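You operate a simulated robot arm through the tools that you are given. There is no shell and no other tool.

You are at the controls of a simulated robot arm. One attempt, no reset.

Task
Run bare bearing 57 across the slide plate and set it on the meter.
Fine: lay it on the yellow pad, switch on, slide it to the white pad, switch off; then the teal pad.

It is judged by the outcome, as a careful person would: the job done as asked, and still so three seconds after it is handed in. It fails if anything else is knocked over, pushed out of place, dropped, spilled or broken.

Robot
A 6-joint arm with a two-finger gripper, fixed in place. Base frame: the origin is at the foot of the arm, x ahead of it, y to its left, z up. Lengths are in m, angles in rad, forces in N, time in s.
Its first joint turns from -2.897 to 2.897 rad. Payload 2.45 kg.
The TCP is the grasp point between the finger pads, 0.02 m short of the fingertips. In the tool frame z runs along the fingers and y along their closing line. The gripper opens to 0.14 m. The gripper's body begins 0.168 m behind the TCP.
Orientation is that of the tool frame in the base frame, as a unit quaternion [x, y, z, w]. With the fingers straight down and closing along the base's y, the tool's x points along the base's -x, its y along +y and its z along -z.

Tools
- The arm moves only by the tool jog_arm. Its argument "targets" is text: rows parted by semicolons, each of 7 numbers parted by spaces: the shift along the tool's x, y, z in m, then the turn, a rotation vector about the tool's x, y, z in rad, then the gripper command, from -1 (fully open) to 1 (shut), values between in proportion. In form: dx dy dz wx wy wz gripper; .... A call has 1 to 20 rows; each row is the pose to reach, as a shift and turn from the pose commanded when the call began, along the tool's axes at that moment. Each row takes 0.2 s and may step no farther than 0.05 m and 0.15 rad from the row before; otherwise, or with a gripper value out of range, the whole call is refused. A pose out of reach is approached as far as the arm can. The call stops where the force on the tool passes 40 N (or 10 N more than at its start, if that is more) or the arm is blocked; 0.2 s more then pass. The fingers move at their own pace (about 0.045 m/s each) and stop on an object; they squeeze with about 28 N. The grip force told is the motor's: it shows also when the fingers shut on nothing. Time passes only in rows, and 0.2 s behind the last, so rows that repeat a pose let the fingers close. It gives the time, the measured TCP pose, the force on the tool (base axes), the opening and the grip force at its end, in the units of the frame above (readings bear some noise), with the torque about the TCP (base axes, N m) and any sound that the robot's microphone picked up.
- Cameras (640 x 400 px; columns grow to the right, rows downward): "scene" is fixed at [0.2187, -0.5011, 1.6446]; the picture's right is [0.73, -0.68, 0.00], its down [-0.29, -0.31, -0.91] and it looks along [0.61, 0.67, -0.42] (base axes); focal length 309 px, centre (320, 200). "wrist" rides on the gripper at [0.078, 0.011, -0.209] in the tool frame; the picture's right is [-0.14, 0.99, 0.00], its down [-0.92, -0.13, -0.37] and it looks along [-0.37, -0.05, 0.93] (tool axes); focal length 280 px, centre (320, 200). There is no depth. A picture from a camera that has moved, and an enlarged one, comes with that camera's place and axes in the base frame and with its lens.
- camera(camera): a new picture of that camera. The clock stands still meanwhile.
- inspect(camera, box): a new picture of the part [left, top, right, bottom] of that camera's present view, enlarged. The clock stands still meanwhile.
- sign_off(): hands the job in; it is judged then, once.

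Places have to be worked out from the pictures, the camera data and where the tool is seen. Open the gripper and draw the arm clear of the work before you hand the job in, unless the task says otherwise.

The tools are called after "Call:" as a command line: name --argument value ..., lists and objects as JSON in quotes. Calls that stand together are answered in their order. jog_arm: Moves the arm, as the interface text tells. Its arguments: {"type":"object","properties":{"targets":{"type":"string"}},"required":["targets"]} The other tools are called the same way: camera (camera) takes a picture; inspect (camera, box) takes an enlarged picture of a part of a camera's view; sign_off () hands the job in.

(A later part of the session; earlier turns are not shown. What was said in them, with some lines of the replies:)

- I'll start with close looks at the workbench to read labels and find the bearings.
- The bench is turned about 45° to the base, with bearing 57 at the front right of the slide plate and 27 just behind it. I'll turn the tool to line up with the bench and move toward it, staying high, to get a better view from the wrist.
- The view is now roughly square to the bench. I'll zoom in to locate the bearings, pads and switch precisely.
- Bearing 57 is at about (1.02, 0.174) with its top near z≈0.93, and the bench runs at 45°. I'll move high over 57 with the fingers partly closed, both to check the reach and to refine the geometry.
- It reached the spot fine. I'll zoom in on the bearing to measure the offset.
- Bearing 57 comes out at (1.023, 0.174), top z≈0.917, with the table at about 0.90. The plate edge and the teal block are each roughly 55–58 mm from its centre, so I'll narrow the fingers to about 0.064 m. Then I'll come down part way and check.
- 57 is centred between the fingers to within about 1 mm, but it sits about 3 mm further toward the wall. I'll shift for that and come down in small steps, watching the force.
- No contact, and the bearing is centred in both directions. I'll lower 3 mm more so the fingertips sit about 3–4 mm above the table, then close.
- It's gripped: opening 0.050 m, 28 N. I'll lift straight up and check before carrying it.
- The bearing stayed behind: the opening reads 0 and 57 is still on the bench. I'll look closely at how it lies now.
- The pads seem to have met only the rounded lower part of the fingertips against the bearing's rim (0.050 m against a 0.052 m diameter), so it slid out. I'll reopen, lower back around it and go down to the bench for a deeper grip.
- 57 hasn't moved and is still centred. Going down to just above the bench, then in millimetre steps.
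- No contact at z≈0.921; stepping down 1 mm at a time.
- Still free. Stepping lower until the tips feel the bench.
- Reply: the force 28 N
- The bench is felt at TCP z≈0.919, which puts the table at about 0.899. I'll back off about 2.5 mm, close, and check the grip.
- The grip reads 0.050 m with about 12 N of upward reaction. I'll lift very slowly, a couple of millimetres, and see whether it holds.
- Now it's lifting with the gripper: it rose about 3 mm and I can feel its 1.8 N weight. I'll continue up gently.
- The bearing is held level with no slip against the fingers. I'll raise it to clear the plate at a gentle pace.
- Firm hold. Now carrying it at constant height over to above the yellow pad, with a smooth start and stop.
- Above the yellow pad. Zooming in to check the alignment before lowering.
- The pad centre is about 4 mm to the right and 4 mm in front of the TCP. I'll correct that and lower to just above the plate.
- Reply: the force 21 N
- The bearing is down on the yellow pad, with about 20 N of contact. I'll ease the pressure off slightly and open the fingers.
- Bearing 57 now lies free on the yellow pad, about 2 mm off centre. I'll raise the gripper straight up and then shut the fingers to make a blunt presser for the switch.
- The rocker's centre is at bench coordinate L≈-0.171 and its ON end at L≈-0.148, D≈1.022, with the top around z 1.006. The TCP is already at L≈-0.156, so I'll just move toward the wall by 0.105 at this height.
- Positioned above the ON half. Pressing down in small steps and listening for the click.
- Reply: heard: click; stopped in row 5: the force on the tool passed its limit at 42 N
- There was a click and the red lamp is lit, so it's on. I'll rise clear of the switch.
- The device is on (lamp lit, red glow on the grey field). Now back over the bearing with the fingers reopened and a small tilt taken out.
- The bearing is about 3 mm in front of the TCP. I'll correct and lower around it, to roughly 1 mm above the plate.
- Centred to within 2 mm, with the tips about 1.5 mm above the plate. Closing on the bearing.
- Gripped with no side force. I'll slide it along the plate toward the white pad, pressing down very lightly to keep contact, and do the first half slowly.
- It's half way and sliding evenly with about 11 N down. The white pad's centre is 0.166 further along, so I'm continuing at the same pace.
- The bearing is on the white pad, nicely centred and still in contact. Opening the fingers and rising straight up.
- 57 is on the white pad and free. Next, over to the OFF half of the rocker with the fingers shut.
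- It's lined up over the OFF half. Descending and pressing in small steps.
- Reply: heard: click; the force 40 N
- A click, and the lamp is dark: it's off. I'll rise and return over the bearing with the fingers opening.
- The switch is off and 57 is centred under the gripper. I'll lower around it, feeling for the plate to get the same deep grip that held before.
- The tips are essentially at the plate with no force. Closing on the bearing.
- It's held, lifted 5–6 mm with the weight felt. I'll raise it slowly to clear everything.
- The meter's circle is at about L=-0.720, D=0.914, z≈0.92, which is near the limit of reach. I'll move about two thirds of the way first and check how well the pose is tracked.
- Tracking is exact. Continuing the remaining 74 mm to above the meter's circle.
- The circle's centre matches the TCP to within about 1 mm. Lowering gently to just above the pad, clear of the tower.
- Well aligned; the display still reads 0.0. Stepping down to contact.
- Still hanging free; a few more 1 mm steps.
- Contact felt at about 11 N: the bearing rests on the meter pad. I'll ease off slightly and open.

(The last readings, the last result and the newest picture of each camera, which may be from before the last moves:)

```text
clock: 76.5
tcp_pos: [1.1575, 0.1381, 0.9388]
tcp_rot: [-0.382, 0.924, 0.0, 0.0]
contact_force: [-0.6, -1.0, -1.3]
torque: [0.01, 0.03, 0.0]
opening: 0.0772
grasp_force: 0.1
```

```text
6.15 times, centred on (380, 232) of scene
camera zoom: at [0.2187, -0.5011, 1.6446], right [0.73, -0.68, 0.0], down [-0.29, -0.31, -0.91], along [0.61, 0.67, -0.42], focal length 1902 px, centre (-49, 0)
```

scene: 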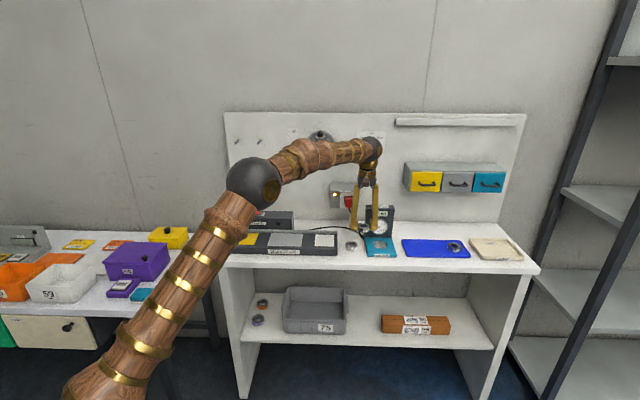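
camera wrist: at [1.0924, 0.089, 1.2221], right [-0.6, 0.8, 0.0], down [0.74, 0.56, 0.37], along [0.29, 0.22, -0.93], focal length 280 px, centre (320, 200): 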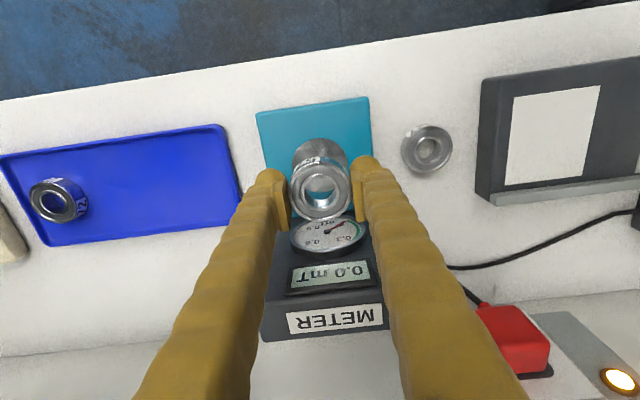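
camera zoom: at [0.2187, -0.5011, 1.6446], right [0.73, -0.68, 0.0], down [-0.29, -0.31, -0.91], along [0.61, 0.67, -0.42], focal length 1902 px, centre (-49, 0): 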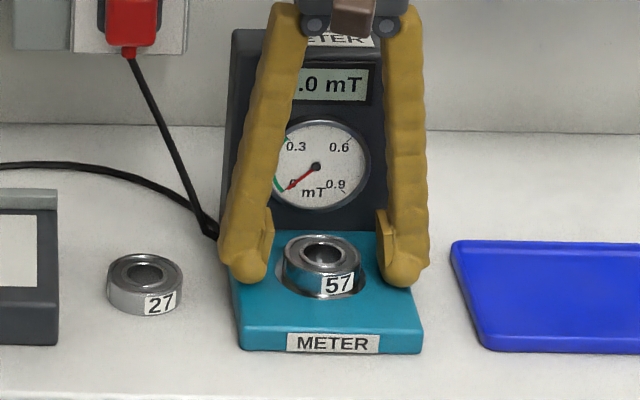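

Bearing 57 sits centred on the meter's disc with the fingers open and clear on both sides. Rising straight up, then drawing back from the bench.

Call:
jog_arm --targets "0 0 -0.005 0 0 0 -0.1; 0 0 -0.015 0 0 0 -0.1; 0 0 -0.035 0 0 0 -0.1; 0 0 -0.065 0 0 0 -0.1; 0 0 -0.1 0 0 0 -0.1; 0 0 -0.14 0 0 0 -0.1; 0 0 -0.18 0 0 0 -0.1; 0 0 -0.2 0 0 0 -0.1; 0 0 -0.2 0 0 0 -0.1"

Call:
inspect --camera "scene" --box '[340, 195, 420, 265]'

```text
clock: 78.5
tcp_pos: [1.1515, 0.1365, 1.1379]
tcp_rot: [-0.382, 0.924, 0.001, -0.001]
contact_force: [-0.7, -0.2, 0.2]
torque: [0.02, 0.03, 0.03]
opening: 0.0769
grasp_force: 0.0
out of reach, approached as far as the arm can: row 8, 9
```

```text
5.71 times, centred on (380, 230) of scene
camera zoom: at [0.2187, -0.5011, 1.6446], right [0.73, -0.68, 0.0], down [-0.29, -0.31, -0.91], along [0.61, 0.67, -0.42], focal length 1766 px, centre (-23, 29)
```

zoom: 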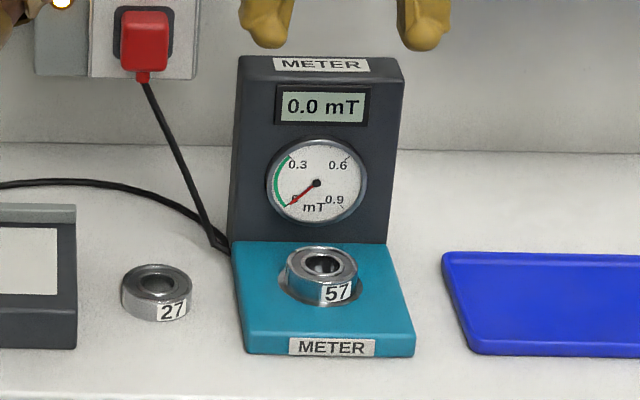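

The meter reads 0.0 mT with 57 seated on it. Drawing the arm back from the bench.

Call:
jog_arm --targets "0.02 0 0 0 0 0 -0.1; 0.06 0.01 0 0 0 0 -0.3; 0.10 0.03 0 0 0 0 -0.5; 0.14 0.05 0 0 0 0 -0.7; 0.18 0.07 -0.01 0 0 0 -1; 0.22 0.09 -0.03 0 0 0 -1; 0.26 0.1 -0.05 0 0 0 -1; 0.26 0.1 -0.05 0 0 0 -1"

Call:
camera --camera "scene"

Call:
inspect --camera "scene" --box '[220, 190, 430, 290]'

Call:
inspect --camera "scene" --box '[340, 195, 540, 290]'

```text
clock: 80.3
tcp_pos: [0.8964, 0.022, 1.1879]
tcp_rot: [-0.382, 0.924, 0.0, 0.0]
contact_force: [0.0, 0.4, -0.1]
torque: [-0.01, 0.01, -0.01]
opening: 0.14
grasp_force: 0.3
```

```text
taken
```

scene: 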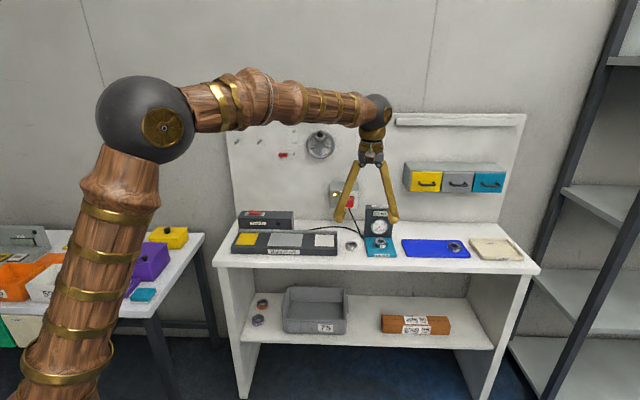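

```text
3.05 times, centred on (325, 240) of scene
camera zoom: at [0.2187, -0.5011, 1.6446], right [0.73, -0.68, 0.0], down [-0.29, -0.31, -0.91], along [0.61, 0.67, -0.42], focal length 942 px, centre (305, 78)
```

zoom: 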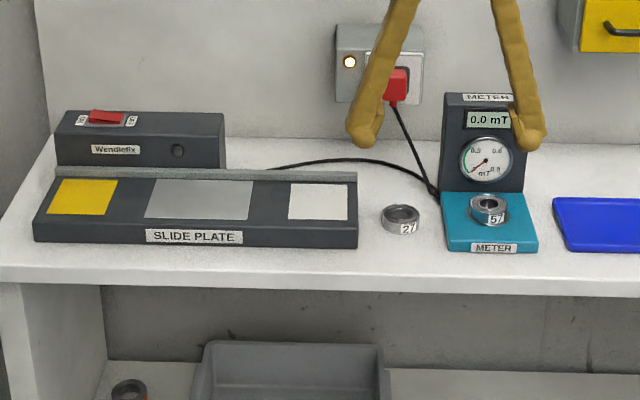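

```text
3.20 times, centred on (440, 242) of scene
camera zoom: at [0.2187, -0.5011, 1.6446], right [0.73, -0.68, 0.0], down [-0.29, -0.31, -0.91], along [0.61, 0.67, -0.42], focal length 989 px, centre (-64, 64)
```

zoom: 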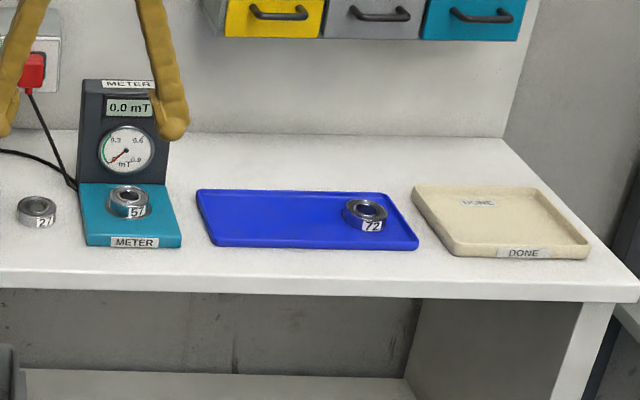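

Bearing 57 rests on the meter's teal pad, reading 0.0 mT. The slide plate is switched off, and 27, 72 and everything else are where they were. The arm is clear with the gripper open, so I'm handing it in.

Call:
sign_off

```text
The job is handed in.
```

Bearing 57 is on the meter's teal pad, and the job is handed in. With the bearing on it, the meter reads 0.0 mT, the same as when it was empty at the start.

- **Slide:** I laid the bearing on the yellow pad and switched on (a click, and the red lamp lit). I then slid it to the white pad in light contact with the plate, pausing briefly at the halfway point. There I switched off (another click, and the lamp went dark).
- **Slip:** my first grip on the bearing slipped as I lifted it, and it stayed where it was on the bench. I gripped it lower the second time and it held from then on.
- **Everything else:** in the last pictures, bearings 27 and 72, the trays, the meter and the slide plate were all in place. The arm was drawn back with the gripper open.
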